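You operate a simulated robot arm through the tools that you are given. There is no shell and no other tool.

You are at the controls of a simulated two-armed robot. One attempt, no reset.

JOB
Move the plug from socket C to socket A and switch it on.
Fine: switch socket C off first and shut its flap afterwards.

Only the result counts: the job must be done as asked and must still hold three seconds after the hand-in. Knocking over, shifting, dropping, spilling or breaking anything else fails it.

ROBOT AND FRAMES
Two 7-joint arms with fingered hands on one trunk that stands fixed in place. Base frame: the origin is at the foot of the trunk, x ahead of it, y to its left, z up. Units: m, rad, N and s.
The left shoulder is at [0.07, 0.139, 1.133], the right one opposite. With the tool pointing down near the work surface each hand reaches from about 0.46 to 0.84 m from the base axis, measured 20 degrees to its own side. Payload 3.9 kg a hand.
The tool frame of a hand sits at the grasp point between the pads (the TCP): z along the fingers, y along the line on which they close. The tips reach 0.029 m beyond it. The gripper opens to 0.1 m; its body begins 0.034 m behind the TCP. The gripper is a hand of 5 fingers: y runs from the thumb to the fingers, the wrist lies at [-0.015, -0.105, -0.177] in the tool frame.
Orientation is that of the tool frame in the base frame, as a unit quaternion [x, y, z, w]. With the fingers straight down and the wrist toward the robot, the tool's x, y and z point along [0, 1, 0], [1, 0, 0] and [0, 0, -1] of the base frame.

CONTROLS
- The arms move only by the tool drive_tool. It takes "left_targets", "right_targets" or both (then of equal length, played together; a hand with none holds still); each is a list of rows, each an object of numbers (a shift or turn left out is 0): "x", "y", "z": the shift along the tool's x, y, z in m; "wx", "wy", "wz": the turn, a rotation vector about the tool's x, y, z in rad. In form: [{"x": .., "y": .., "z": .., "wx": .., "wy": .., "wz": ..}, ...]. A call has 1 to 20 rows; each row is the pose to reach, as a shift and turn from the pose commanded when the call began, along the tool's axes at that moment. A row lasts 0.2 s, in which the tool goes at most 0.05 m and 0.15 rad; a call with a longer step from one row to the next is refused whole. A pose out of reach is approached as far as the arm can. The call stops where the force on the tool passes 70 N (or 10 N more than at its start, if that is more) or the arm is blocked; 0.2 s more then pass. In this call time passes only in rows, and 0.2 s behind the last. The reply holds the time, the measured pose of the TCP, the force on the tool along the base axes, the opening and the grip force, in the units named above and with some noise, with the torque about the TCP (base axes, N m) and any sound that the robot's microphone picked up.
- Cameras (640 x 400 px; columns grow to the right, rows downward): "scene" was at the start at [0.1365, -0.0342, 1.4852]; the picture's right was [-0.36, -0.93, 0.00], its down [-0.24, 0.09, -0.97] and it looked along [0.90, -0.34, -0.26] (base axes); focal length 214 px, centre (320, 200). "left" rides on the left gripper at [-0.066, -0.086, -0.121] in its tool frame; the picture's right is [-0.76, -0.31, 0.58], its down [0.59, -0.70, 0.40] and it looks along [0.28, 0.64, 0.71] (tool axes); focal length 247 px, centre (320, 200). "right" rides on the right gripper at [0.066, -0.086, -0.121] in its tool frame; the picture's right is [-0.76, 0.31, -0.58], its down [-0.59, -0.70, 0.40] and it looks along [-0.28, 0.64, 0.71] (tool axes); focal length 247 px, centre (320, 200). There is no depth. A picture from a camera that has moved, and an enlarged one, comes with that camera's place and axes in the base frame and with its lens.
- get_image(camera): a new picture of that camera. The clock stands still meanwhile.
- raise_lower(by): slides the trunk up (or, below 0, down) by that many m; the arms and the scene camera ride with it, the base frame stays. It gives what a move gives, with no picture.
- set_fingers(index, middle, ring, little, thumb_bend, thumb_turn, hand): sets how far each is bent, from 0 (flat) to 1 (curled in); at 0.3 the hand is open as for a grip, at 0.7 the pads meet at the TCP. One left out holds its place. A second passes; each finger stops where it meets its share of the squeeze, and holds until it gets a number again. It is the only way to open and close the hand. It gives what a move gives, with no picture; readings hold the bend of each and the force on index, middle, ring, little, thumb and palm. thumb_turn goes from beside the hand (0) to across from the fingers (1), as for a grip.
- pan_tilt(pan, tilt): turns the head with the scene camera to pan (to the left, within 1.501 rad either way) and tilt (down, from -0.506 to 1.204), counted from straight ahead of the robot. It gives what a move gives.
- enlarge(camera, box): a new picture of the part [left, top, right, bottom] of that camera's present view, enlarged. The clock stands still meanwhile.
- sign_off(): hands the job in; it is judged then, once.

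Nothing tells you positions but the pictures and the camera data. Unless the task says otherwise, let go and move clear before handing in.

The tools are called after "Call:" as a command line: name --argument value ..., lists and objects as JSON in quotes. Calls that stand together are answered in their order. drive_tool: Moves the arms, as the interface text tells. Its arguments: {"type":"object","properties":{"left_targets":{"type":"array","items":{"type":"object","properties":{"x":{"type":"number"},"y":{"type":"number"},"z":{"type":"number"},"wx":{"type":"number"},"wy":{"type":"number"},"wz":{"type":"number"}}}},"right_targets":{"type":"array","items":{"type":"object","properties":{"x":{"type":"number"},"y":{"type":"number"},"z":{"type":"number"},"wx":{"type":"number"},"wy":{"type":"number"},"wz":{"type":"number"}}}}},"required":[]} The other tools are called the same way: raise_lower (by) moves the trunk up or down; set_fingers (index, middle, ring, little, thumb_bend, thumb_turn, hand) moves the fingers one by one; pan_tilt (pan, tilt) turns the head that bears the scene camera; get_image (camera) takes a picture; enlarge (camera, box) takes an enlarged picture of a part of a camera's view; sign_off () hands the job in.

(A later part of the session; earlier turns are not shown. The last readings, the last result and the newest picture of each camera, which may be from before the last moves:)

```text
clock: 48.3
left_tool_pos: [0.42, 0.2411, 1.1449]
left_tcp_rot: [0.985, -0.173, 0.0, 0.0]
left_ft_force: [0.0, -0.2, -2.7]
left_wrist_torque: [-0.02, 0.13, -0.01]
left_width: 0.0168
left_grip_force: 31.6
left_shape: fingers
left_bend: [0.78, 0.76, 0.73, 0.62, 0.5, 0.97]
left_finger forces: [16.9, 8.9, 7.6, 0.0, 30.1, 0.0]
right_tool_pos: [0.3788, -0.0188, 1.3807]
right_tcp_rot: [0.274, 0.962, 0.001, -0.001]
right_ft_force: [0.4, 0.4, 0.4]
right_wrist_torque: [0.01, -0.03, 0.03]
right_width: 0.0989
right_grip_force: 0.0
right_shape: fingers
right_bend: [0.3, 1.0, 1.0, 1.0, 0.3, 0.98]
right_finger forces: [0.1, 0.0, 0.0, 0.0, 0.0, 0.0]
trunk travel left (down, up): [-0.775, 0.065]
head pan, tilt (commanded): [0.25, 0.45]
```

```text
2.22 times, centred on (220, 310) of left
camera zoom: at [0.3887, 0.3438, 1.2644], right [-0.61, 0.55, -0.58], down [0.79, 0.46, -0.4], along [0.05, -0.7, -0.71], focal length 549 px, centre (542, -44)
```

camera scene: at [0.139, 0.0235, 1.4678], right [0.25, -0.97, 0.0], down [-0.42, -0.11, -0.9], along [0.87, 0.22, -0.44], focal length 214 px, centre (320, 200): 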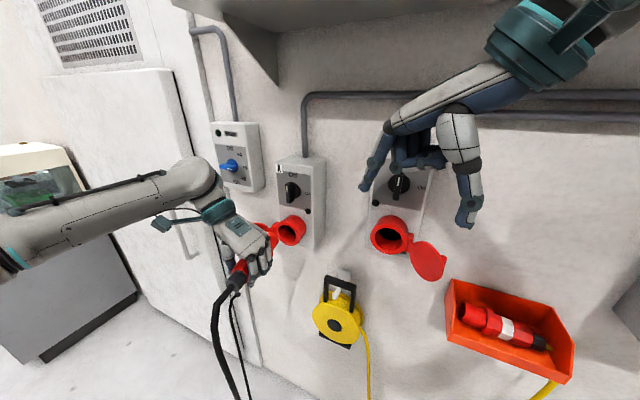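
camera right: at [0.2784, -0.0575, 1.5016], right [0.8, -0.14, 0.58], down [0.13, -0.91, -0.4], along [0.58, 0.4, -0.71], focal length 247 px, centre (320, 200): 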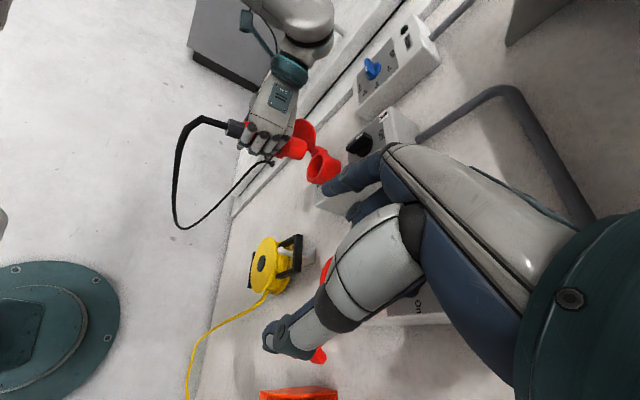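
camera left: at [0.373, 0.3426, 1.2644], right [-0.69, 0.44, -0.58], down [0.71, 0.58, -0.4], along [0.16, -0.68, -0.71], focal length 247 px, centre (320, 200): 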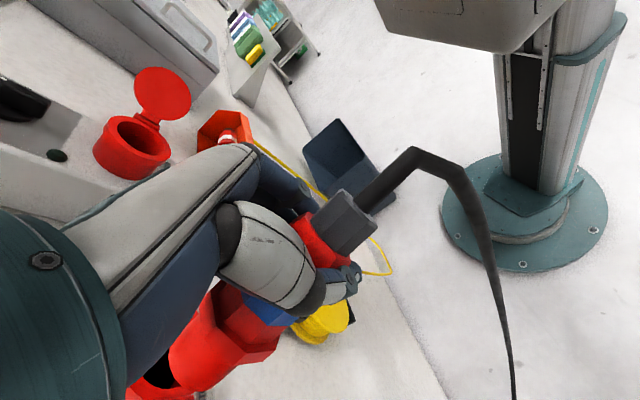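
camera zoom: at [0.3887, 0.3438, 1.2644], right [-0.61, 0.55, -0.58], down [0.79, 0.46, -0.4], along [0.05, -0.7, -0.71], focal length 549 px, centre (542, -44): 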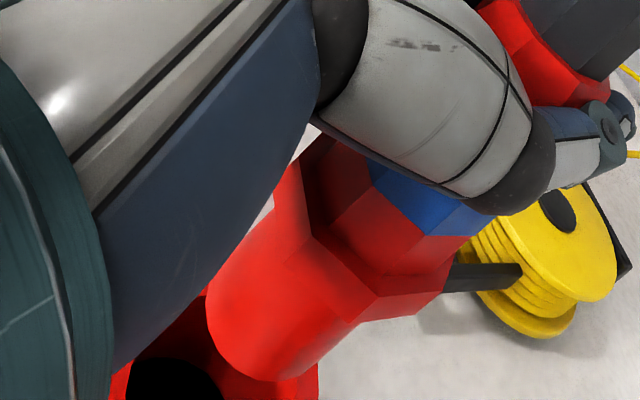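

After the correction, all three cameras put the nose on A's axis within about 2–3 mm. I'll start inserting along the wall normal, first 30 mm while watching force.

Call:
drive_tool --left_targets '[{"x": 0.0099, "y": -0.0017}, {"x": 0.0197, "y": -0.0034}, {"x": 0.0296, "y": -0.0052}]'

Call:
enlarge --camera "right" --box '[250, 100, 370, 200]'

Call:
enlarge --camera "scene" --box '[220, 200, 320, 280]'

Call:
enlarge --camera "left" --box '[100, 220, 340, 400]'

```text
clock: 49.1
left_tool_pos: [0.45, 0.2357, 1.1445]
left_tcp_rot: [0.985, -0.173, 0.001, 0.001]
left_ft_force: [0.1, 0.2, -3.3]
left_wrist_torque: [-0.04, 0.14, 0.0]
left_width: 0.0171
left_grip_force: 32.2
left_shape: fingers
left_bend: [0.78, 0.76, 0.73, 0.62, 0.5, 0.97]
left_finger forces: [16.9, 9.0, 7.5, 0.0, 30.1, 0.0]
right_tool_pos: [0.3805, -0.0218, 1.3803]
right_tcp_rot: [0.274, 0.962, 0.001, 0.0]
right_ft_force: [-0.4, 0.3, 0.2]
right_wrist_torque: [-0.03, 0.03, -0.04]
right_width: 0.0989
right_grip_force: 0.1
right_shape: fingers
right_bend: [0.3, 1.0, 1.0, 1.0, 0.3, 0.98]
right_finger forces: [0.0, 0.0, 0.1, 0.1, 0.1, 0.1]
trunk travel left (down, up): [-0.775, 0.065]
head pan, tilt (commanded): [0.25, 0.45]
```

```text
4.00 times, centred on (310, 150) of right
camera zoom: at [0.2787, -0.0593, 1.5015], right [0.81, -0.14, 0.58], down [0.13, -0.91, -0.4], along [0.58, 0.4, -0.71], focal length 988 px, centre (360, 400)
```

zoom: 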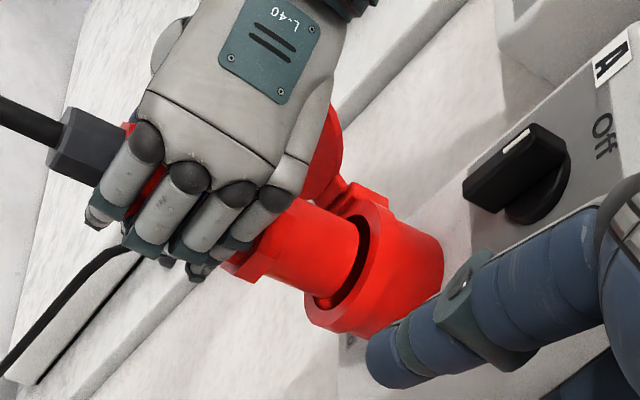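

```text
5.00 times, centred on (270, 240) of scene
camera zoom: at [0.1393, 0.0219, 1.4678], right [0.25, -0.97, 0.0], down [-0.42, -0.11, -0.9], along [0.87, 0.22, -0.44], focal length 1072 px, centre (570, 0)
```

zoom: 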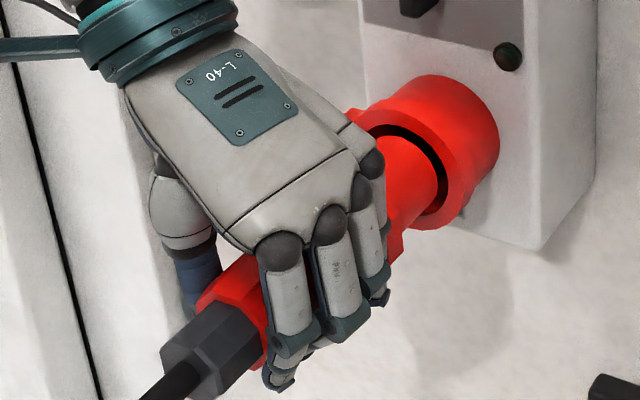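

```text
2.22 times, centred on (220, 310) of left
camera zoom: at [0.4196, 0.3384, 1.2636], right [-0.61, 0.55, -0.58], down [0.79, 0.46, -0.4], along [0.05, -0.7, -0.71], focal length 549 px, centre (542, -44)
```

zoom: 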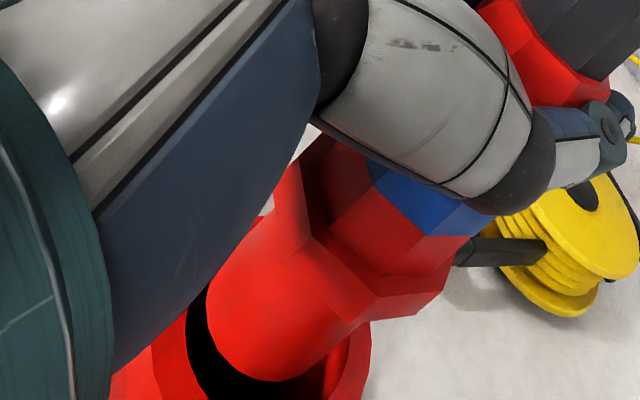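

The nose is at the mouth with an even gap all round and no contact force. I'll continue inward.

Call:
drive_tool --left_targets '[{"x": 0.0079, "y": -0.0014}, {"x": 0.0158, "y": -0.0028}]'

Call:
enlarge --camera "right" --box '[250, 100, 370, 200]'

Call:
enlarge --camera "scene" --box '[220, 200, 320, 280]'

Call:
enlarge --camera "left" --box '[100, 220, 340, 400]'

```text
clock: 49.7
left_tool_pos: [0.466, 0.2342, 1.1435]
left_tcp_rot: [0.985, -0.174, 0.001, 0.0]
left_ft_force: [0.8, -0.1, -2.7]
left_wrist_torque: [-0.02, 0.14, -0.02]
left_width: 0.0171
left_grip_force: 31.5
left_shape: fingers
left_bend: [0.78, 0.76, 0.73, 0.62, 0.5, 0.97]
left_finger forces: [16.7, 8.9, 7.7, 0.1, 30.1, 0.0]
right_tool_pos: [0.3803, -0.021, 1.3793]
right_tcp_rot: [0.273, 0.962, 0.001, 0.0]
right_ft_force: [0.7, -1.2, -0.4]
right_wrist_torque: [0.02, -0.01, 0.01]
right_width: 0.0987
right_grip_force: 0.0
right_shape: fingers
right_bend: [0.3, 1.0, 1.0, 1.0, 0.3, 0.98]
right_finger forces: [0.1, 0.0, 0.0, 0.1, 0.1, 0.1]
trunk travel left (down, up): [-0.775, 0.065]
head pan, tilt (commanded): [0.25, 0.45]
```

```text
4.00 times, centred on (310, 150) of right
camera zoom: at [0.2788, -0.0594, 1.5015], right [0.81, -0.14, 0.58], down [0.13, -0.91, -0.4], along [0.58, 0.4, -0.71], focal length 988 px, centre (360, 400)
```

zoom: 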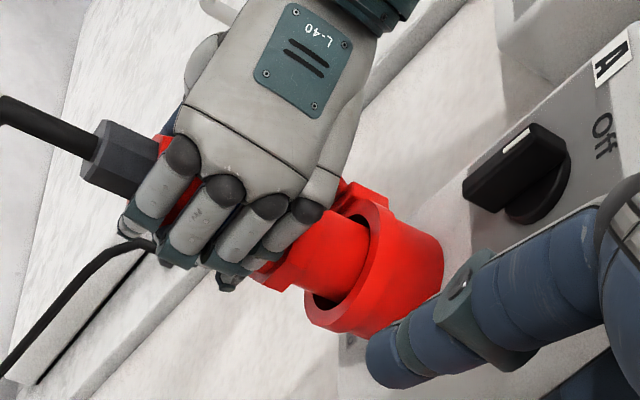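

```text
5.00 times, centred on (270, 240) of scene
camera zoom: at [0.1394, 0.0218, 1.4678], right [0.25, -0.97, 0.0], down [-0.42, -0.11, -0.9], along [0.87, 0.22, -0.44], focal length 1072 px, centre (570, 0)
```

zoom: 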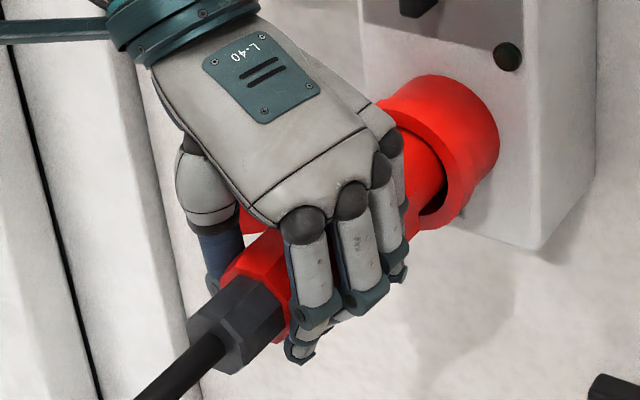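

```text
2.22 times, centred on (220, 310) of left
camera zoom: at [0.4361, 0.3367, 1.2639], right [-0.61, 0.55, -0.58], down [0.79, 0.46, -0.4], along [0.05, -0.7, -0.71], focal length 549 px, centre (542, -44)
```

zoom: 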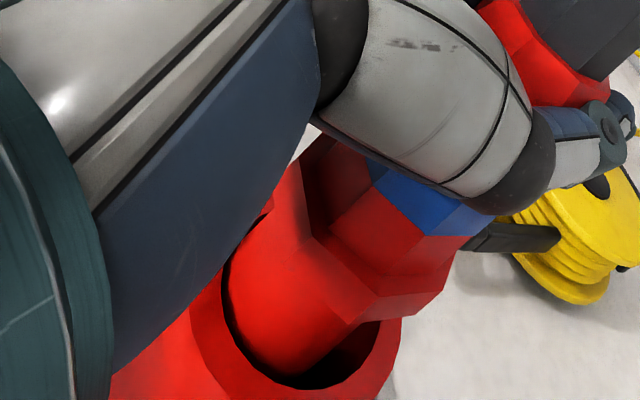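

The nose has entered the collar without contact. I'll continue in small steps, watching the force.

Call:
drive_tool --left_targets '[{"x": 0.0049, "y": -0.0009}, {"x": 0.0099, "y": -0.0017}, {"x": 0.0148, "y": -0.0026}]'

Call:
enlarge --camera "right" --box '[250, 100, 370, 200]'

Call:
enlarge --camera "left" --box '[100, 220, 340, 400]'

```text
clock: 50.5
left_tool_pos: [0.4829, 0.2316, 1.1447]
left_tcp_rot: [0.985, -0.172, 0.0, 0.0]
left_ft_force: [-0.5, 0.9, -3.4]
left_wrist_torque: [0.0, 0.18, 0.0]
left_width: 0.0169
left_grip_force: 31.4
left_shape: fingers
left_bend: [0.78, 0.76, 0.73, 0.62, 0.5, 0.97]
left_finger forces: [16.7, 8.9, 7.5, 0.0, 30.3, 0.1]
right_tool_pos: [0.3802, -0.0196, 1.3789]
right_tcp_rot: [0.274, 0.962, 0.001, 0.0]
right_ft_force: [-0.4, 0.4, 0.0]
right_wrist_torque: [0.01, -0.01, 0.01]
right_width: 0.0989
right_grip_force: 0.1
right_shape: fingers
right_bend: [0.3, 1.0, 1.0, 1.0, 0.3, 0.98]
right_finger forces: [0.0, 0.0, 0.0, 0.1, 0.0, 0.0]
trunk travel left (down, up): [-0.775, 0.065]
head pan, tilt (commanded): [0.25, 0.45]
```

```text
4.00 times, centred on (310, 150) of right
camera zoom: at [0.2782, -0.0591, 1.5016], right [0.8, -0.14, 0.58], down [0.13, -0.91, -0.4], along [0.58, 0.4, -0.71], focal length 988 px, centre (360, 400)
```

zoom: 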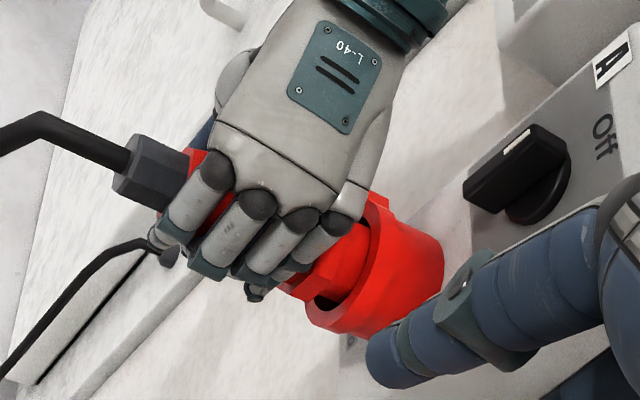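

```text
2.22 times, centred on (220, 310) of left
camera zoom: at [0.4514, 0.3343, 1.2641], right [-0.61, 0.55, -0.58], down [0.79, 0.46, -0.4], along [0.05, -0.7, -0.71], focal length 549 px, centre (542, -44)
```

zoom: 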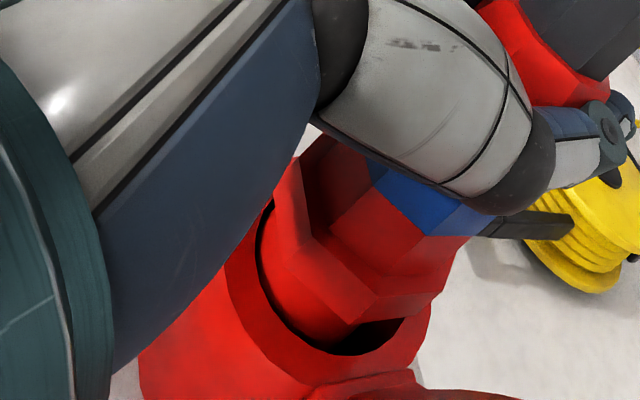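

Still free of contact. The gap is slightly larger on the lower side, so I'll lower 2 mm while advancing 15 mm.

Call:
drive_tool --left_targets '[{"x": 0.0049, "y": -0.0009, "z": 0.001}, {"x": 0.0099, "y": -0.0017, "z": 0.002}, {"x": 0.0148, "y": -0.0026, "z": 0.0025}]'

Call:
enlarge --camera "right" --box '[250, 100, 370, 200]'

Call:
enlarge --camera "left" --box '[100, 220, 340, 400]'

Call:
enlarge --camera "scene" --box '[220, 200, 320, 280]'

```text
clock: 51.3
left_tool_pos: [0.4952, 0.2285, 1.1418]
left_tcp_rot: [0.985, -0.172, 0.0, 0.0]
left_ft_force: [-9.4, 2.9, 2.4]
left_wrist_torque: [0.03, 0.18, -0.06]
left_width: 0.0167
left_grip_force: 31.1
left_shape: fingers
left_bend: [0.78, 0.76, 0.73, 0.62, 0.5, 0.97]
left_finger forces: [15.6, 8.9, 7.2, 0.0, 29.8, 0.0]
right_tool_pos: [0.3763, -0.0202, 1.3802]
right_tcp_rot: [0.273, 0.962, 0.0, 0.002]
right_ft_force: [1.1, 0.7, -1.0]
right_wrist_torque: [-0.01, 0.01, 0.04]
right_width: 0.0987
right_grip_force: 0.0
right_shape: fingers
right_bend: [0.3, 1.0, 1.0, 1.0, 0.3, 0.98]
right_finger forces: [0.0, 0.1, 0.0, 0.0, 0.1, 0.0]
trunk travel left (down, up): [-0.775, 0.065]
head pan, tilt (commanded): [0.25, 0.45]
```

```text
4.00 times, centred on (310, 150) of right
camera zoom: at [0.275, -0.0588, 1.5024], right [0.8, -0.14, 0.58], down [0.13, -0.91, -0.4], along [0.58, 0.4, -0.71], focal length 988 px, centre (360, 400)
```

zoom: 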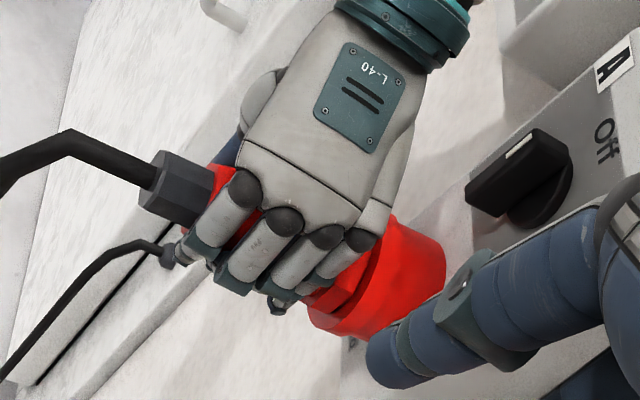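

```text
2.22 times, centred on (220, 310) of left
camera zoom: at [0.464, 0.3318, 1.262], right [-0.61, 0.55, -0.58], down [0.79, 0.46, -0.4], along [0.05, -0.7, -0.71], focal length 549 px, centre (542, -44)
```

zoom: 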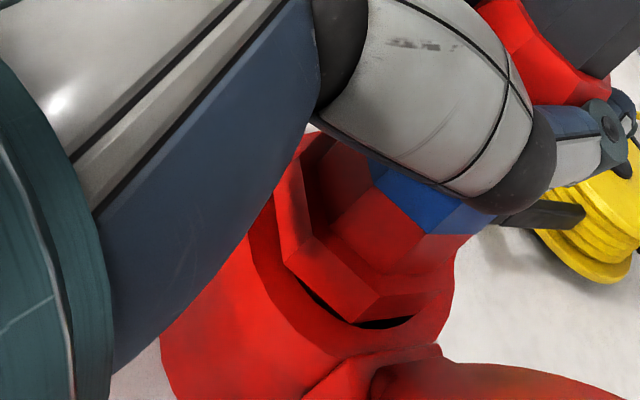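

```text
5.00 times, centred on (270, 240) of scene
camera zoom: at [0.1357, 0.0223, 1.4683], right [0.25, -0.97, 0.0], down [-0.42, -0.11, -0.9], along [0.87, 0.22, -0.43], focal length 1072 px, centre (570, 0)
```

zoom: 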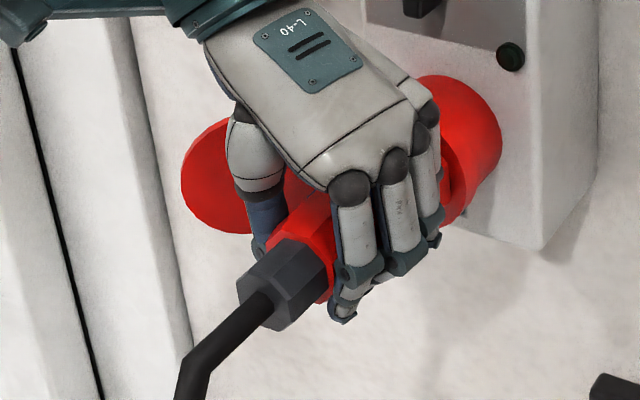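

There is now 9 N of axial contact with the flange at the rim. I'll keep pressing gently to seat it fully.

Call:
drive_tool --left_targets '[{"x": 0.003, "y": -0.0005}, {"x": 0.006, "y": -0.001}, {"x": 0.009, "y": -0.0016}]'

Call:
enlarge --camera "left" --box '[100, 220, 340, 400]'

Call:
enlarge --camera "right" --box '[250, 100, 370, 200]'

```text
clock: 52.1
left_tool_pos: [0.4999, 0.2284, 1.1411]
left_tcp_rot: [0.985, -0.173, 0.001, -0.001]
left_ft_force: [-26.0, 4.2, -6.4]
left_wrist_torque: [-0.02, 0.29, -0.28]
left_width: 0.017
left_grip_force: 33.7
left_shape: fingers
left_bend: [0.78, 0.76, 0.73, 0.62, 0.51, 0.96]
left_finger forces: [15.1, 10.8, 9.5, 0.0, 30.6, 0.0]
right_tool_pos: [0.3728, -0.019, 1.382]
right_tcp_rot: [0.273, 0.962, 0.0, 0.003]
right_ft_force: [-0.2, 0.4, -0.6]
right_wrist_torque: [-0.01, -0.03, -0.01]
right_width: 0.0989
right_grip_force: 0.1
right_shape: fingers
right_bend: [0.3, 1.0, 1.0, 1.0, 0.3, 0.98]
right_finger forces: [0.0, 0.1, 0.0, 0.0, 0.0, 0.0]
trunk travel left (down, up): [-0.775, 0.065]
head pan, tilt (commanded): [0.25, 0.45]
```

```text
2.22 times, centred on (220, 310) of left
camera zoom: at [0.4684, 0.3313, 1.2621], right [-0.61, 0.55, -0.58], down [0.79, 0.46, -0.4], along [0.05, -0.7, -0.71], focal length 549 px, centre (542, -44)
```

zoom: 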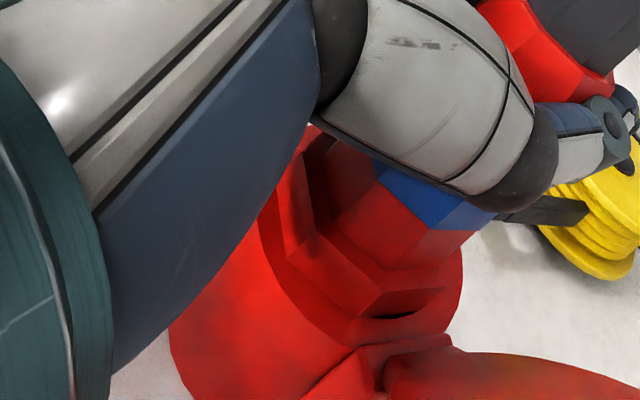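

```text
4.00 times, centred on (310, 150) of right
camera zoom: at [0.271, -0.0576, 1.503], right [0.8, -0.14, 0.58], down [0.13, -0.91, -0.4], along [0.58, 0.4, -0.71], focal length 988 px, centre (360, 400)
```

zoom: 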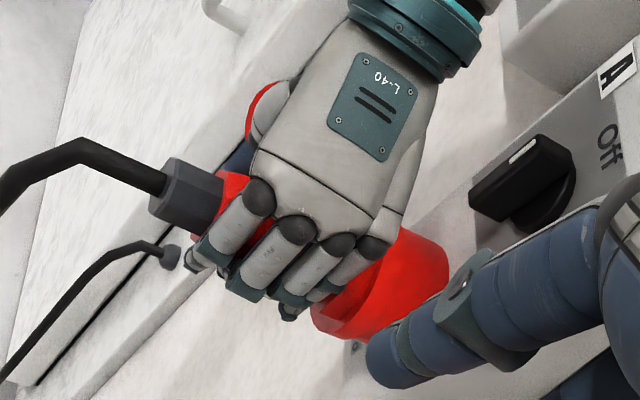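

The plug advanced another 5 mm at 26 N. I'll look closer, then press a bit more to confirm it has bottomed out.

Call:
enlarge --camera "left" --box '[180, 260, 300, 380]'

Call:
drive_tool --left_targets '[{"x": 0.003, "y": -0.0005}, {"x": 0.006, "y": -0.001}]'

Call:
enlarge --camera "left" --box '[180, 260, 300, 380]'

Call:
enlarge --camera "scene" --box '[220, 200, 320, 280]'

```text
3.33 times, centred on (240, 320) of left
camera zoom: at [0.4684, 0.3313, 1.2621], right [-0.61, 0.55, -0.58], down [0.79, 0.46, -0.4], along [0.05, -0.7, -0.71], focal length 823 px, centre (587, -200)
```

zoom: 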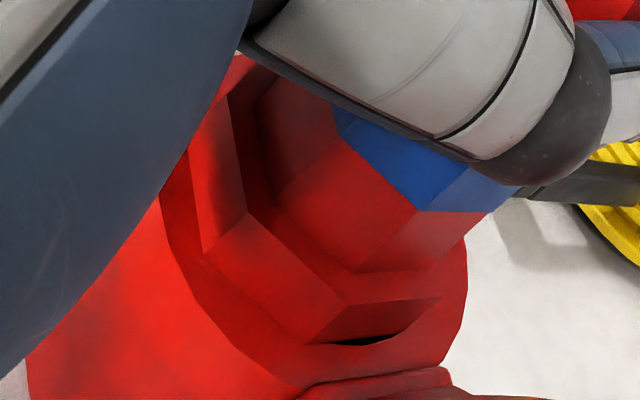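

```text
clock: 52.7
left_tool_pos: [0.5023, 0.2278, 1.1439]
left_tcp_rot: [0.985, -0.175, 0.001, -0.001]
left_ft_force: [-39.2, 4.0, -19.7]
left_wrist_torque: [-0.05, 0.37, -0.43]
left_width: 0.0177
left_grip_force: 34.5
left_shape: fingers
left_bend: [0.78, 0.75, 0.72, 0.62, 0.54, 0.94]
left_finger forces: [13.8, 12.3, 11.0, 0.0, 32.4, 0.1]
right_tool_pos: [0.3718, -0.0181, 1.3822]
right_tcp_rot: [0.273, 0.962, 0.001, 0.003]
right_ft_force: [-0.3, -0.5, 0.5]
right_wrist_torque: [-0.03, 0.03, 0.0]
right_width: 0.0986
right_grip_force: 0.2
right_shape: fingers
right_bend: [0.3, 1.0, 1.0, 1.0, 0.3, 0.98]
right_finger forces: [0.0, 0.1, 0.1, 0.1, 0.0, 0.0]
trunk travel left (down, up): [-0.775, 0.065]
head pan, tilt (commanded): [0.25, 0.45]
```

```text
3.33 times, centred on (240, 320) of left
camera zoom: at [0.4724, 0.3317, 1.2632], right [-0.6, 0.55, -0.58], down [0.8, 0.46, -0.4], along [0.05, -0.7, -0.71], focal length 823 px, centre (587, -200)
```

zoom: 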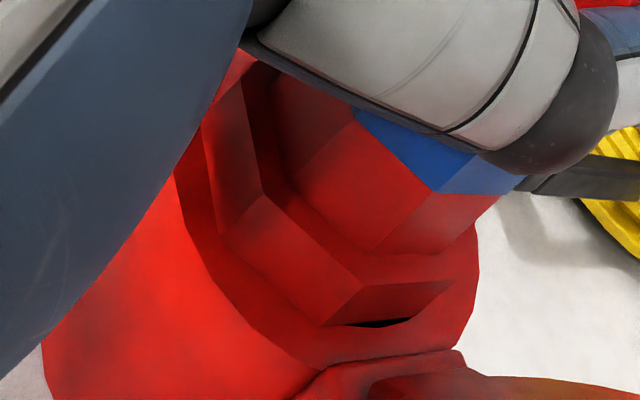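

```text
5.00 times, centred on (270, 240) of scene
camera zoom: at [0.1299, 0.0246, 1.4685], right [0.25, -0.97, 0.0], down [-0.42, -0.11, -0.9], along [0.88, 0.22, -0.43], focal length 1072 px, centre (570, 0)
```

zoom: 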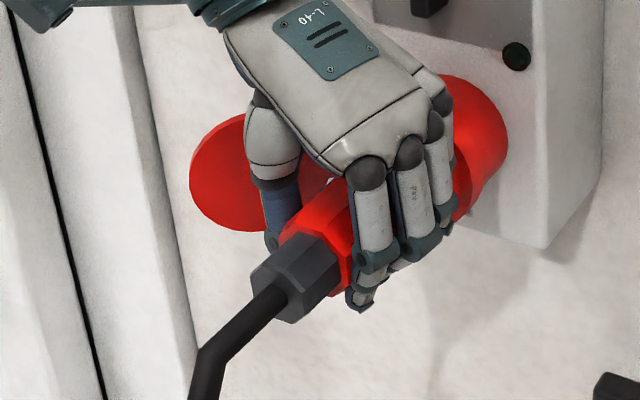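

The hand now slips on the plug while the plug itself stays put, so it has bottomed out at the same depth it had in C. I'll relax the push before letting go.

Call:
drive_tool --left_targets '[{"x": -0.004, "y": 0.0007}, {"x": -0.008, "y": 0.0014}, {"x": -0.01, "y": 0.0017}]'

Call:
enlarge --camera "left" --box '[180, 260, 300, 380]'

```text
clock: 53.5
left_tool_pos: [0.5017, 0.2282, 1.1433]
left_tcp_rot: [0.985, -0.172, 0.002, 0.001]
left_ft_force: [-9.3, 0.0, -11.4]
left_wrist_torque: [-0.02, 0.21, -0.17]
left_width: 0.0174
left_grip_force: 32.6
left_shape: fingers
left_bend: [0.78, 0.75, 0.72, 0.62, 0.54, 0.95]
left_finger forces: [13.2, 11.3, 9.8, 0.0, 30.1, 0.0]
right_tool_pos: [0.3771, -0.0195, 1.38]
right_tcp_rot: [0.274, 0.962, 0.001, 0.001]
right_ft_force: [-0.5, 0.0, 0.7]
right_wrist_torque: [0.03, 0.01, 0.01]
right_width: 0.0986
right_grip_force: 0.0
right_shape: fingers
right_bend: [0.3, 1.0, 1.0, 1.0, 0.3, 0.98]
right_finger forces: [0.0, 0.0, 0.0, 0.0, 0.0, 0.0]
trunk travel left (down, up): [-0.775, 0.065]
head pan, tilt (commanded): [0.25, 0.45]
```

```text
3.33 times, centred on (240, 320) of left
camera zoom: at [0.4696, 0.3323, 1.2628], right [-0.61, 0.54, -0.58], down [0.79, 0.46, -0.4], along [0.05, -0.7, -0.71], focal length 823 px, centre (587, -200)
```

zoom: 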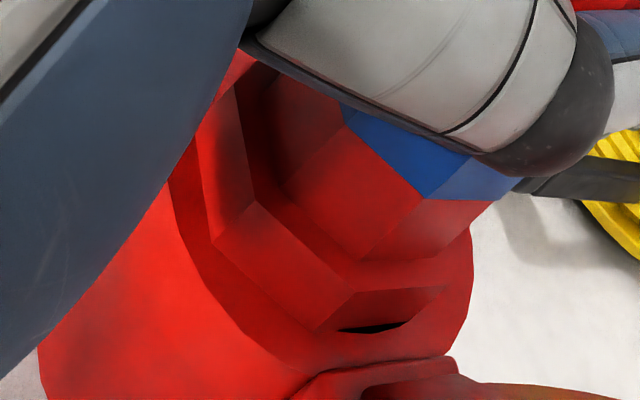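

Call:
drive_tool --left_targets '[{"x": -0.002, "y": 0.0003, "z": 0.002}, {"x": -0.003, "y": 0.0005, "z": 0.004}]'

```text
clock: 54.1
left_tool_pos: [0.5, 0.2275, 1.1383]
left_tcp_rot: [0.985, -0.172, 0.001, 0.001]
left_ft_force: [5.7, 0.6, 7.9]
left_wrist_torque: [0.11, -0.02, -0.06]
left_width: 0.0156
left_grip_force: 30.3
left_shape: fingers
left_bend: [0.79, 0.76, 0.73, 0.62, 0.52, 0.96]
left_finger forces: [13.3, 9.2, 7.1, 0.1, 30.8, 0.0]
right_tool_pos: [0.3784, -0.021, 1.3802]
right_tcp_rot: [0.274, 0.962, 0.0, 0.0]
right_ft_force: [1.3, -0.1, -1.1]
right_wrist_torque: [-0.02, -0.02, 0.0]
right_width: 0.0989
right_grip_force: 0.1
right_shape: fingers
right_bend: [0.3, 1.0, 1.0, 1.0, 0.3, 0.98]
right_finger forces: [0.1, 0.0, 0.0, 0.0, 0.1, 0.0]
trunk travel left (down, up): [-0.775, 0.065]
head pan, tilt (commanded): [0.25, 0.45]
```

Call:
drive_tool --left_targets '[{"x": 0.0015, "y": -0.0003, "z": -0.002}, {"x": 0.0015, "y": -0.0003, "z": -0.002}]'

Call:
enlarge --camera "left" --box '[180, 260, 300, 380]'

Call:
enlarge --camera "scene" --box '[220, 200, 320, 280]'

```text
clock: 54.7
left_tool_pos: [0.4995, 0.2274, 1.1369]
left_tcp_rot: [0.985, -0.172, 0.0, 0.0]
left_ft_force: [2.1, -0.3, -1.5]
left_wrist_torque: [-0.01, 0.02, -0.06]
left_width: 0.0158
left_grip_force: 32.6
left_shape: fingers
left_bend: [0.79, 0.76, 0.73, 0.62, 0.53, 0.96]
left_finger forces: [14.8, 10.1, 7.6, 0.1, 32.3, 0.0]
right_tool_pos: [0.3794, -0.0205, 1.379]
right_tcp_rot: [0.275, 0.962, 0.001, 0.0]
right_ft_force: [-0.4, 0.1, 0.3]
right_wrist_torque: [-0.01, -0.01, -0.01]
right_width: 0.0989
right_grip_force: 0.0
right_shape: fingers
right_bend: [0.3, 1.0, 1.0, 1.0, 0.3, 0.98]
right_finger forces: [0.0, 0.0, 0.0, 0.0, 0.1, 0.1]
trunk travel left (down, up): [-0.775, 0.065]
head pan, tilt (commanded): [0.25, 0.45]
```

```text
3.33 times, centred on (240, 320) of left
camera zoom: at [0.4689, 0.3312, 1.2579], right [-0.61, 0.55, -0.58], down [0.79, 0.46, -0.4], along [0.05, -0.7, -0.71], focal length 823 px, centre (587, -200)
```

zoom: 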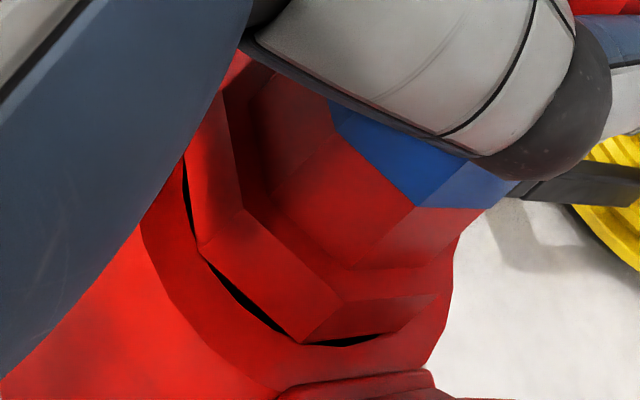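

```text
5.00 times, centred on (270, 240) of scene
camera zoom: at [0.139, 0.0218, 1.4678], right [0.25, -0.97, 0.0], down [-0.42, -0.11, -0.9], along [0.87, 0.22, -0.44], focal length 1072 px, centre (570, 0)
```

zoom: 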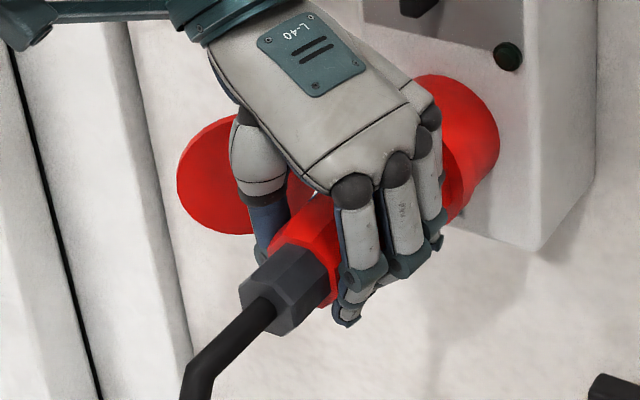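

Relaxing seems to have let the plug ease out by a millimetre or two. I'll press it back in along the axis and release while still lightly loaded.

Call:
drive_tool --left_targets '[{"x": 0.003, "y": -0.0005}, {"x": 0.006, "y": -0.001}, {"x": 0.009, "y": -0.0016}, {"x": 0.009, "y": -0.0016}]'

Call:
enlarge --camera "left" --box '[180, 260, 300, 380]'

```text
clock: 55.7
left_tool_pos: [0.5022, 0.228, 1.1391]
left_tcp_rot: [0.985, -0.173, 0.001, 0.0]
left_ft_force: [-33.0, 4.1, -17.5]
left_wrist_torque: [-0.07, 0.37, -0.37]
left_width: 0.0167
left_grip_force: 33.9
left_shape: fingers
left_bend: [0.78, 0.76, 0.72, 0.62, 0.54, 0.94]
left_finger forces: [13.8, 12.1, 10.7, 0.0, 31.8, 0.0]
right_tool_pos: [0.3728, -0.0193, 1.383]
right_tcp_rot: [0.273, 0.962, 0.001, 0.002]
right_ft_force: [0.1, -0.6, 0.4]
right_wrist_torque: [0.02, -0.01, 0.0]
right_width: 0.0989
right_grip_force: 0.0
right_shape: fingers
right_bend: [0.3, 1.0, 1.0, 1.0, 0.3, 0.98]
right_finger forces: [0.0, 0.0, 0.0, 0.0, 0.0, 0.0]
trunk travel left (down, up): [-0.775, 0.065]
head pan, tilt (commanded): [0.25, 0.45]
```

```text
3.33 times, centred on (240, 320) of left
camera zoom: at [0.4716, 0.3317, 1.2601], right [-0.61, 0.55, -0.58], down [0.79, 0.46, -0.4], along [0.05, -0.7, -0.71], focal length 823 px, centre (587, -200)
```

zoom: 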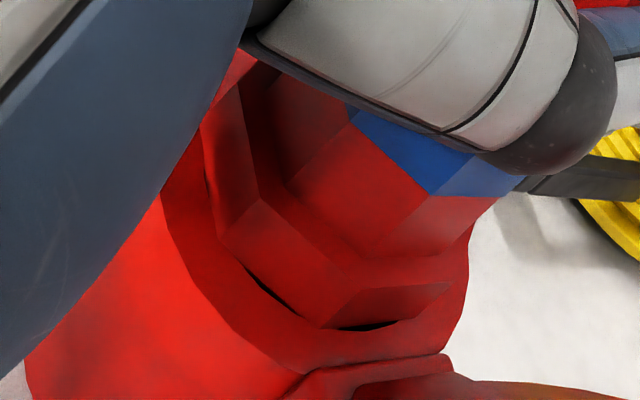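

I'll back off to a light push, then open the hand so I can view the plug unobstructed.

Call:
drive_tool --left_targets '[{"x": -0.003, "y": 0.0005, "z": 0.001}, {"x": -0.005, "y": 0.0009, "z": 0.002}]'

Call:
set_fingers --hand "left" --index 0.4 --middle 0.4 --ring 0.4 --little 0.4 --thumb_bend 0.3

Call:
enlarge --camera "left" --box '[100, 200, 340, 400]'

Call:
enlarge --camera "right" --box '[230, 100, 370, 200]'

```text
clock: 56.3
left_tool_pos: [0.5018, 0.2289, 1.1395]
left_tcp_rot: [0.985, -0.173, 0.003, 0.0]
left_ft_force: [-14.6, 4.3, -2.6]
left_wrist_torque: [0.09, 0.18, -0.26]
left_width: 0.0158
left_grip_force: 30.4
left_shape: fingers
left_bend: [0.79, 0.76, 0.73, 0.62, 0.54, 0.95]
left_finger forces: [11.7, 10.1, 8.7, 0.0, 30.4, 0.0]
right_tool_pos: [0.3757, -0.0197, 1.3811]
right_tcp_rot: [0.274, 0.962, -0.001, 0.003]
right_ft_force: [-0.7, 0.0, -0.4]
right_wrist_torque: [0.01, -0.01, -0.01]
right_width: 0.0984
right_grip_force: 0.0
right_shape: fingers
right_bend: [0.3, 1.0, 1.0, 1.0, 0.3, 0.98]
right_finger forces: [0.1, 0.0, 0.0, 0.0, 0.1, 0.1]
trunk travel left (down, up): [-0.775, 0.065]
head pan, tilt (commanded): [0.25, 0.45]
```

```text
clock: 57.3
left_tool_pos: [0.5032, 0.2272, 1.1366]
left_tcp_rot: [0.985, -0.173, 0.0, 0.0]
left_ft_force: [0.5, 0.2, 1.0]
left_wrist_torque: [0.02, 0.01, 0.01]
left_width: 0.0863
left_grip_force: 0.0
left_shape: fingers
left_bend: [0.4, 0.4, 0.4, 0.4, 0.3, 1.0]
left_finger forces: [0.0, 0.0, 0.0, 0.0, 0.0, 0.0]
right_tool_pos: [0.3782, -0.0212, 1.38]
right_tcp_rot: [0.275, 0.961, 0.002, 0.001]
right_ft_force: [-0.3, 0.4, 0.3]
right_wrist_torque: [0.02, 0.0, 0.03]
right_width: 0.0987
right_grip_force: 0.1
right_shape: fingers
right_bend: [0.3, 1.0, 1.0, 1.0, 0.3, 0.98]
right_finger forces: [0.1, 0.0, 0.0, 0.2, 0.0, 0.0]
trunk travel left (down, up): [-0.775, 0.065]
head pan, tilt (commanded): [0.25, 0.45]
```

```text
2.00 times, centred on (220, 300) of left
camera zoom: at [0.4728, 0.3307, 1.257], right [-0.61, 0.55, -0.58], down [0.79, 0.46, -0.4], along [0.05, -0.7, -0.71], focal length 494 px, centre (520, 0)
```

zoom: 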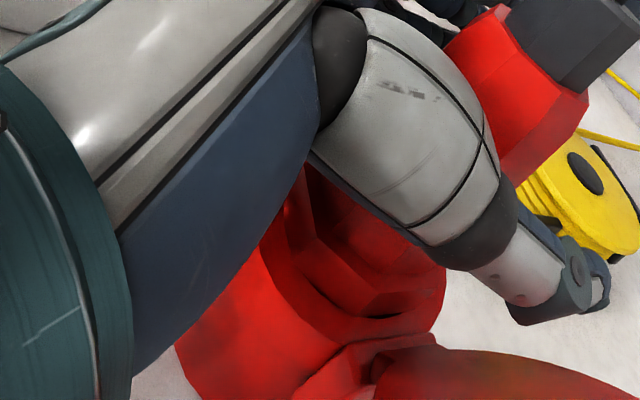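

```text
4.00 times, centred on (300, 150) of right
camera zoom: at [0.2782, -0.0594, 1.5016], right [0.8, -0.14, 0.58], down [0.13, -0.91, -0.4], along [0.58, 0.4, -0.71], focal length 988 px, centre (400, 400)
```

zoom: 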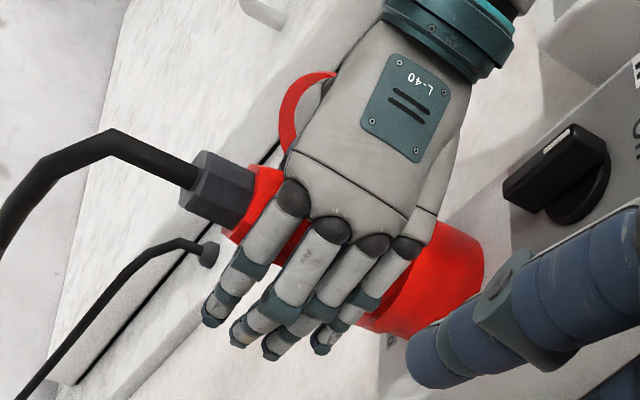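

The plug stays in A, seated flush with the rim. I'll lift the left hand straight up off it, then back away from the wall.

Call:
drive_tool --left_targets '[{"z": -0.02}, {"z": -0.04}, {"z": -0.06}, {"z": -0.08}, {"x": -0.03, "z": -0.1}, {"x": -0.06, "z": -0.12}, {"x": -0.1, "z": -0.13}]'

Call:
get_image --camera "scene"

Call:
get_image --camera "right"

Call:
get_image --camera "left"

```text
clock: 58.9
left_tool_pos: [0.4066, 0.2653, 1.2671]
left_tcp_rot: [0.985, -0.172, 0.001, 0.0]
left_ft_force: [0.1, -0.2, 0.7]
left_wrist_torque: [0.01, 0.01, 0.02]
left_width: 0.0865
left_grip_force: 0.1
left_shape: fingers
left_bend: [0.4, 0.4, 0.4, 0.4, 0.3, 1.0]
left_finger forces: [0.0, 0.1, 0.0, 0.1, 0.0, 0.0]
right_tool_pos: [0.3774, -0.0204, 1.3823]
right_tcp_rot: [0.274, 0.962, 0.001, 0.002]
right_ft_force: [-0.7, 0.6, 0.1]
right_wrist_torque: [0.0, -0.01, -0.02]
right_width: 0.0984
right_grip_force: 0.0
right_shape: fingers
right_bend: [0.3, 1.0, 1.0, 1.0, 0.3, 0.98]
right_finger forces: [0.0, 0.0, 0.1, 0.0, 0.0, 0.0]
trunk travel left (down, up): [-0.775, 0.065]
head pan, tilt (commanded): [0.25, 0.45]
```

```text
taken
camera scene: at [0.1362, 0.023, 1.4682], right [0.25, -0.97, 0.0], down [-0.42, -0.11, -0.9], along [0.87, 0.22, -0.43], focal length 214 px, centre (320, 200)
```

scene: 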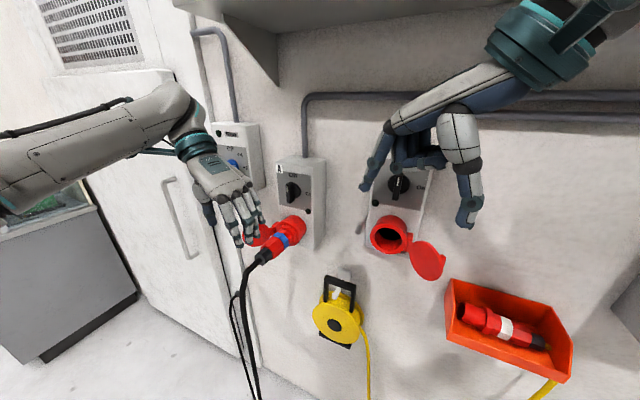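

```text
taken
camera right: at [0.2754, -0.0582, 1.5023], right [0.8, -0.14, 0.58], down [0.13, -0.91, -0.4], along [0.58, 0.4, -0.71], focal length 247 px, centre (320, 200)
```

right: 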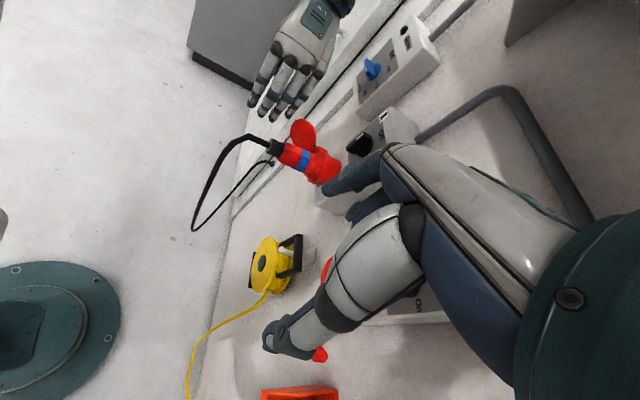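

```text
taken
camera left: at [0.3751, 0.368, 1.3872], right [-0.61, 0.54, -0.58], down [0.79, 0.46, -0.4], along [0.05, -0.7, -0.71], focal length 247 px, centre (320, 200)
```

left: 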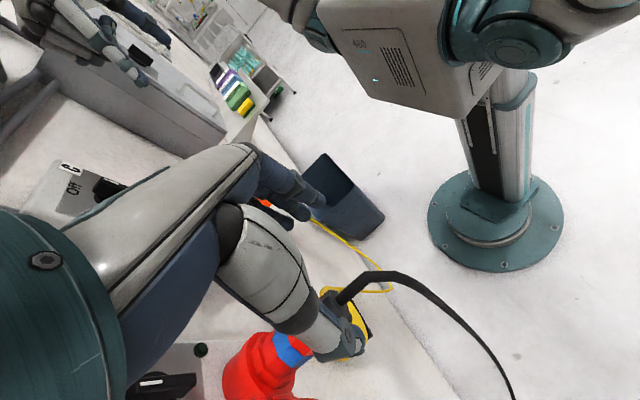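

Call:
enlarge --camera "right" --box '[240, 100, 370, 200]'

Call:
enlarge --camera "scene" --box '[220, 200, 320, 290]'

Call:
enlarge --camera "left" --box '[190, 280, 380, 400]'

```text
4.00 times, centred on (305, 150) of right
camera zoom: at [0.2754, -0.0582, 1.5023], right [0.8, -0.14, 0.58], down [0.13, -0.91, -0.4], along [0.58, 0.4, -0.71], focal length 988 px, centre (380, 400)
```

zoom: 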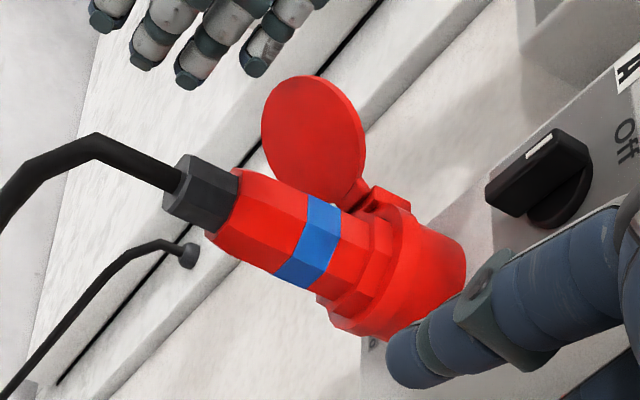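

```text
4.44 times, centred on (270, 245) of scene
camera zoom: at [0.1362, 0.023, 1.4682], right [0.25, -0.97, 0.0], down [-0.42, -0.11, -0.9], along [0.87, 0.22, -0.43], focal length 953 px, centre (542, 0)
```

zoom: 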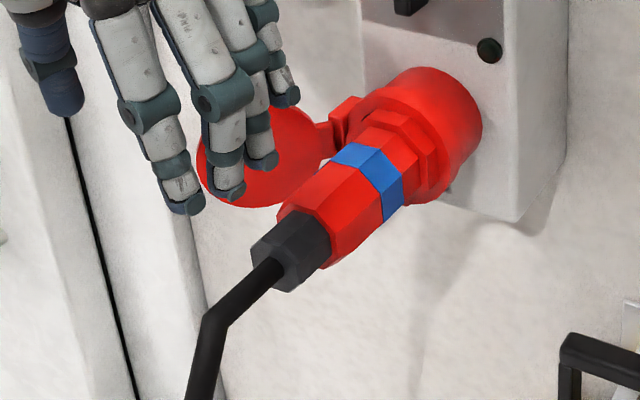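

```text
3.33 times, centred on (285, 340) of left
camera zoom: at [0.3751, 0.368, 1.3872], right [-0.61, 0.54, -0.58], down [0.79, 0.46, -0.4], along [0.05, -0.7, -0.71], focal length 823 px, centre (437, -267)
```

zoom: 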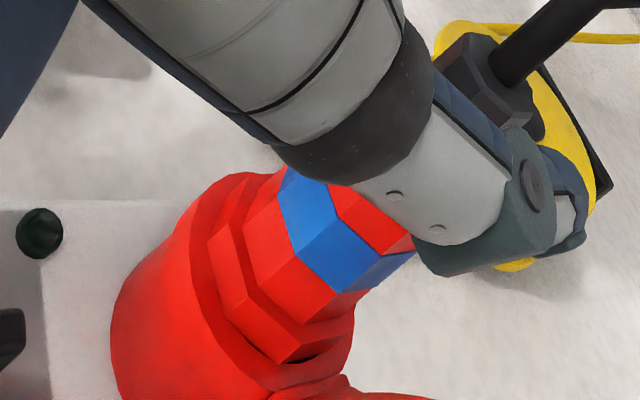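

The plug sits in A just as it did in C, flange inside the rim with the cable hanging free. Next is A's switch, so I'll measure knob A closely.

Call:
enlarge --camera "scene" --box '[265, 150, 335, 220]'

Call:
enlarge --camera "right" --box '[330, 90, 430, 180]'

```text
5.71 times, centred on (300, 185) of scene
camera zoom: at [0.1362, 0.023, 1.4682], right [0.25, -0.97, 0.0], down [-0.42, -0.11, -0.9], along [0.87, 0.22, -0.43], focal length 1226 px, centre (434, 286)
```

zoom: 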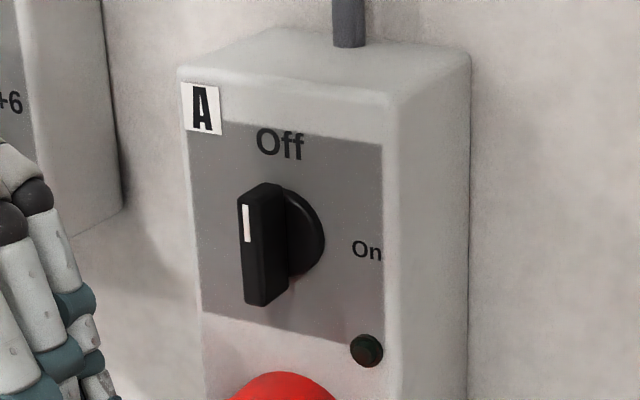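

```text
4.44 times, centred on (380, 135) of right
camera zoom: at [0.2754, -0.0582, 1.5023], right [0.8, -0.14, 0.58], down [0.13, -0.91, -0.4], along [0.58, 0.4, -0.71], focal length 1098 px, centre (53, 489)
```

zoom: 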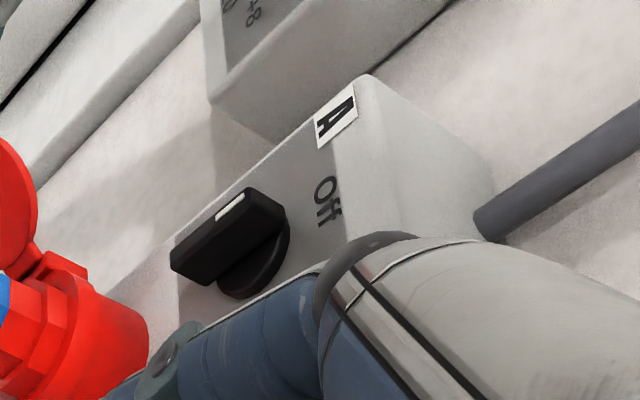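

Knob A's centre is about [0.612, 0.214, 1.2565], with its bar vertical at Off. I'll curl the left hand to an index pointer again and turn it back to face the wall.

Call:
set_fingers --hand "left" --index 0.3 --middle 1.0 --ring 1.0 --little 1.0 --thumb_bend 0.3

Call:
drive_tool --left_targets '[{"wz": -0.14}, {"wz": -0.28}, {"wz": -0.42}, {"wz": -0.56}, {"wz": -0.7}, {"wz": -0.84}, {"wz": -0.98}, {"wz": -1.12}, {"wz": -1.26}, {"wz": -1.4}, {"wz": -1.54}, {"wz": -1.66}, {"wz": -1.735}]'

Call:
get_image --camera "scene"

Call:
get_image --camera "left"

```text
clock: 59.9
left_tool_pos: [0.4093, 0.2627, 1.2672]
left_tcp_rot: [0.985, -0.174, 0.001, 0.0]
left_ft_force: [0.8, -0.4, 0.3]
left_wrist_torque: [0.02, -0.01, -0.03]
left_width: 0.098
left_grip_force: 0.0
left_shape: fingers
left_bend: [0.3, 1.0, 1.0, 1.0, 0.3, 1.0]
left_finger forces: [0.1, 0.0, 0.0, 0.0, 0.0, 0.1]
right_tool_pos: [0.379, -0.0211, 1.381]
right_tcp_rot: [0.273, 0.962, 0.001, 0.001]
right_ft_force: [-1.6, 0.3, 0.1]
right_wrist_torque: [-0.03, -0.03, 0.01]
right_width: 0.0985
right_grip_force: 0.0
right_shape: fingers
right_bend: [0.3, 1.0, 1.0, 1.0, 0.3, 0.98]
right_finger forces: [0.0, 0.0, 0.0, 0.0, 0.0, 0.0]
trunk travel left (down, up): [-0.775, 0.065]
head pan, tilt (commanded): [0.25, 0.45]
```

```text
clock: 62.7
left_tool_pos: [0.4093, 0.26, 1.2673]
left_tcp_rot: [0.768, 0.64, 0.0, -0.001]
left_ft_force: [0.7, 0.3, 0.8]
left_wrist_torque: [0.01, 0.02, -0.03]
left_width: 0.0982
left_grip_force: 0.1
left_shape: fingers
left_bend: [0.3, 1.0, 1.0, 1.0, 0.3, 1.0]
left_finger forces: [0.1, 0.0, 0.0, 0.0, 0.1, 0.0]
right_tool_pos: [0.3787, -0.0211, 1.3808]
right_tcp_rot: [0.273, 0.962, 0.001, 0.001]
right_ft_force: [0.6, -0.2, 0.2]
right_wrist_torque: [0.03, 0.01, 0.03]
right_width: 0.0988
right_grip_force: 0.0
right_shape: fingers
right_bend: [0.3, 1.0, 1.0, 1.0, 0.3, 0.98]
right_finger forces: [0.0, 0.0, 0.0, 0.0, 0.1, 0.0]
trunk travel left (down, up): [-0.775, 0.065]
head pan, tilt (commanded): [0.25, 0.45]
```

```text
taken
camera scene: at [0.1384, 0.0217, 1.4679], right [0.25, -0.97, 0.0], down [-0.42, -0.11, -0.9], along [0.87, 0.22, -0.44], focal length 214 px, centre (320, 200)
```

scene: 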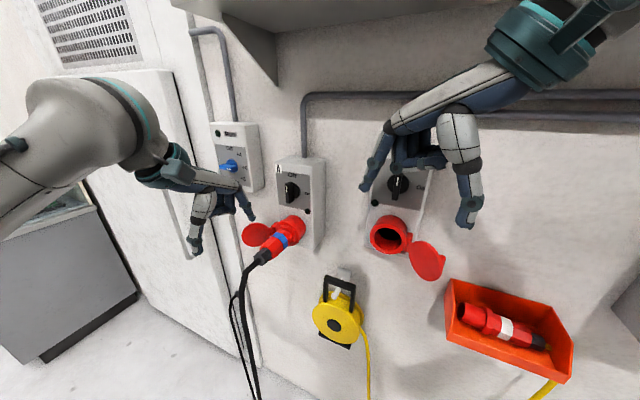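

```text
taken
camera left: at [0.3147, 0.2123, 1.3878], right [-0.44, -0.69, -0.58], down [-0.59, 0.71, -0.4], along [0.68, 0.16, -0.71], focal length 247 px, centre (320, 200)
```

left: 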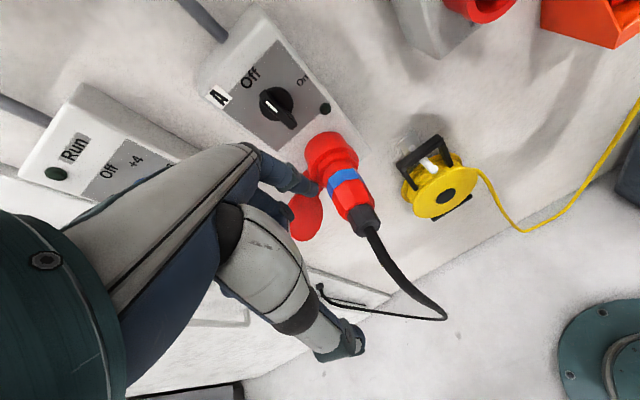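

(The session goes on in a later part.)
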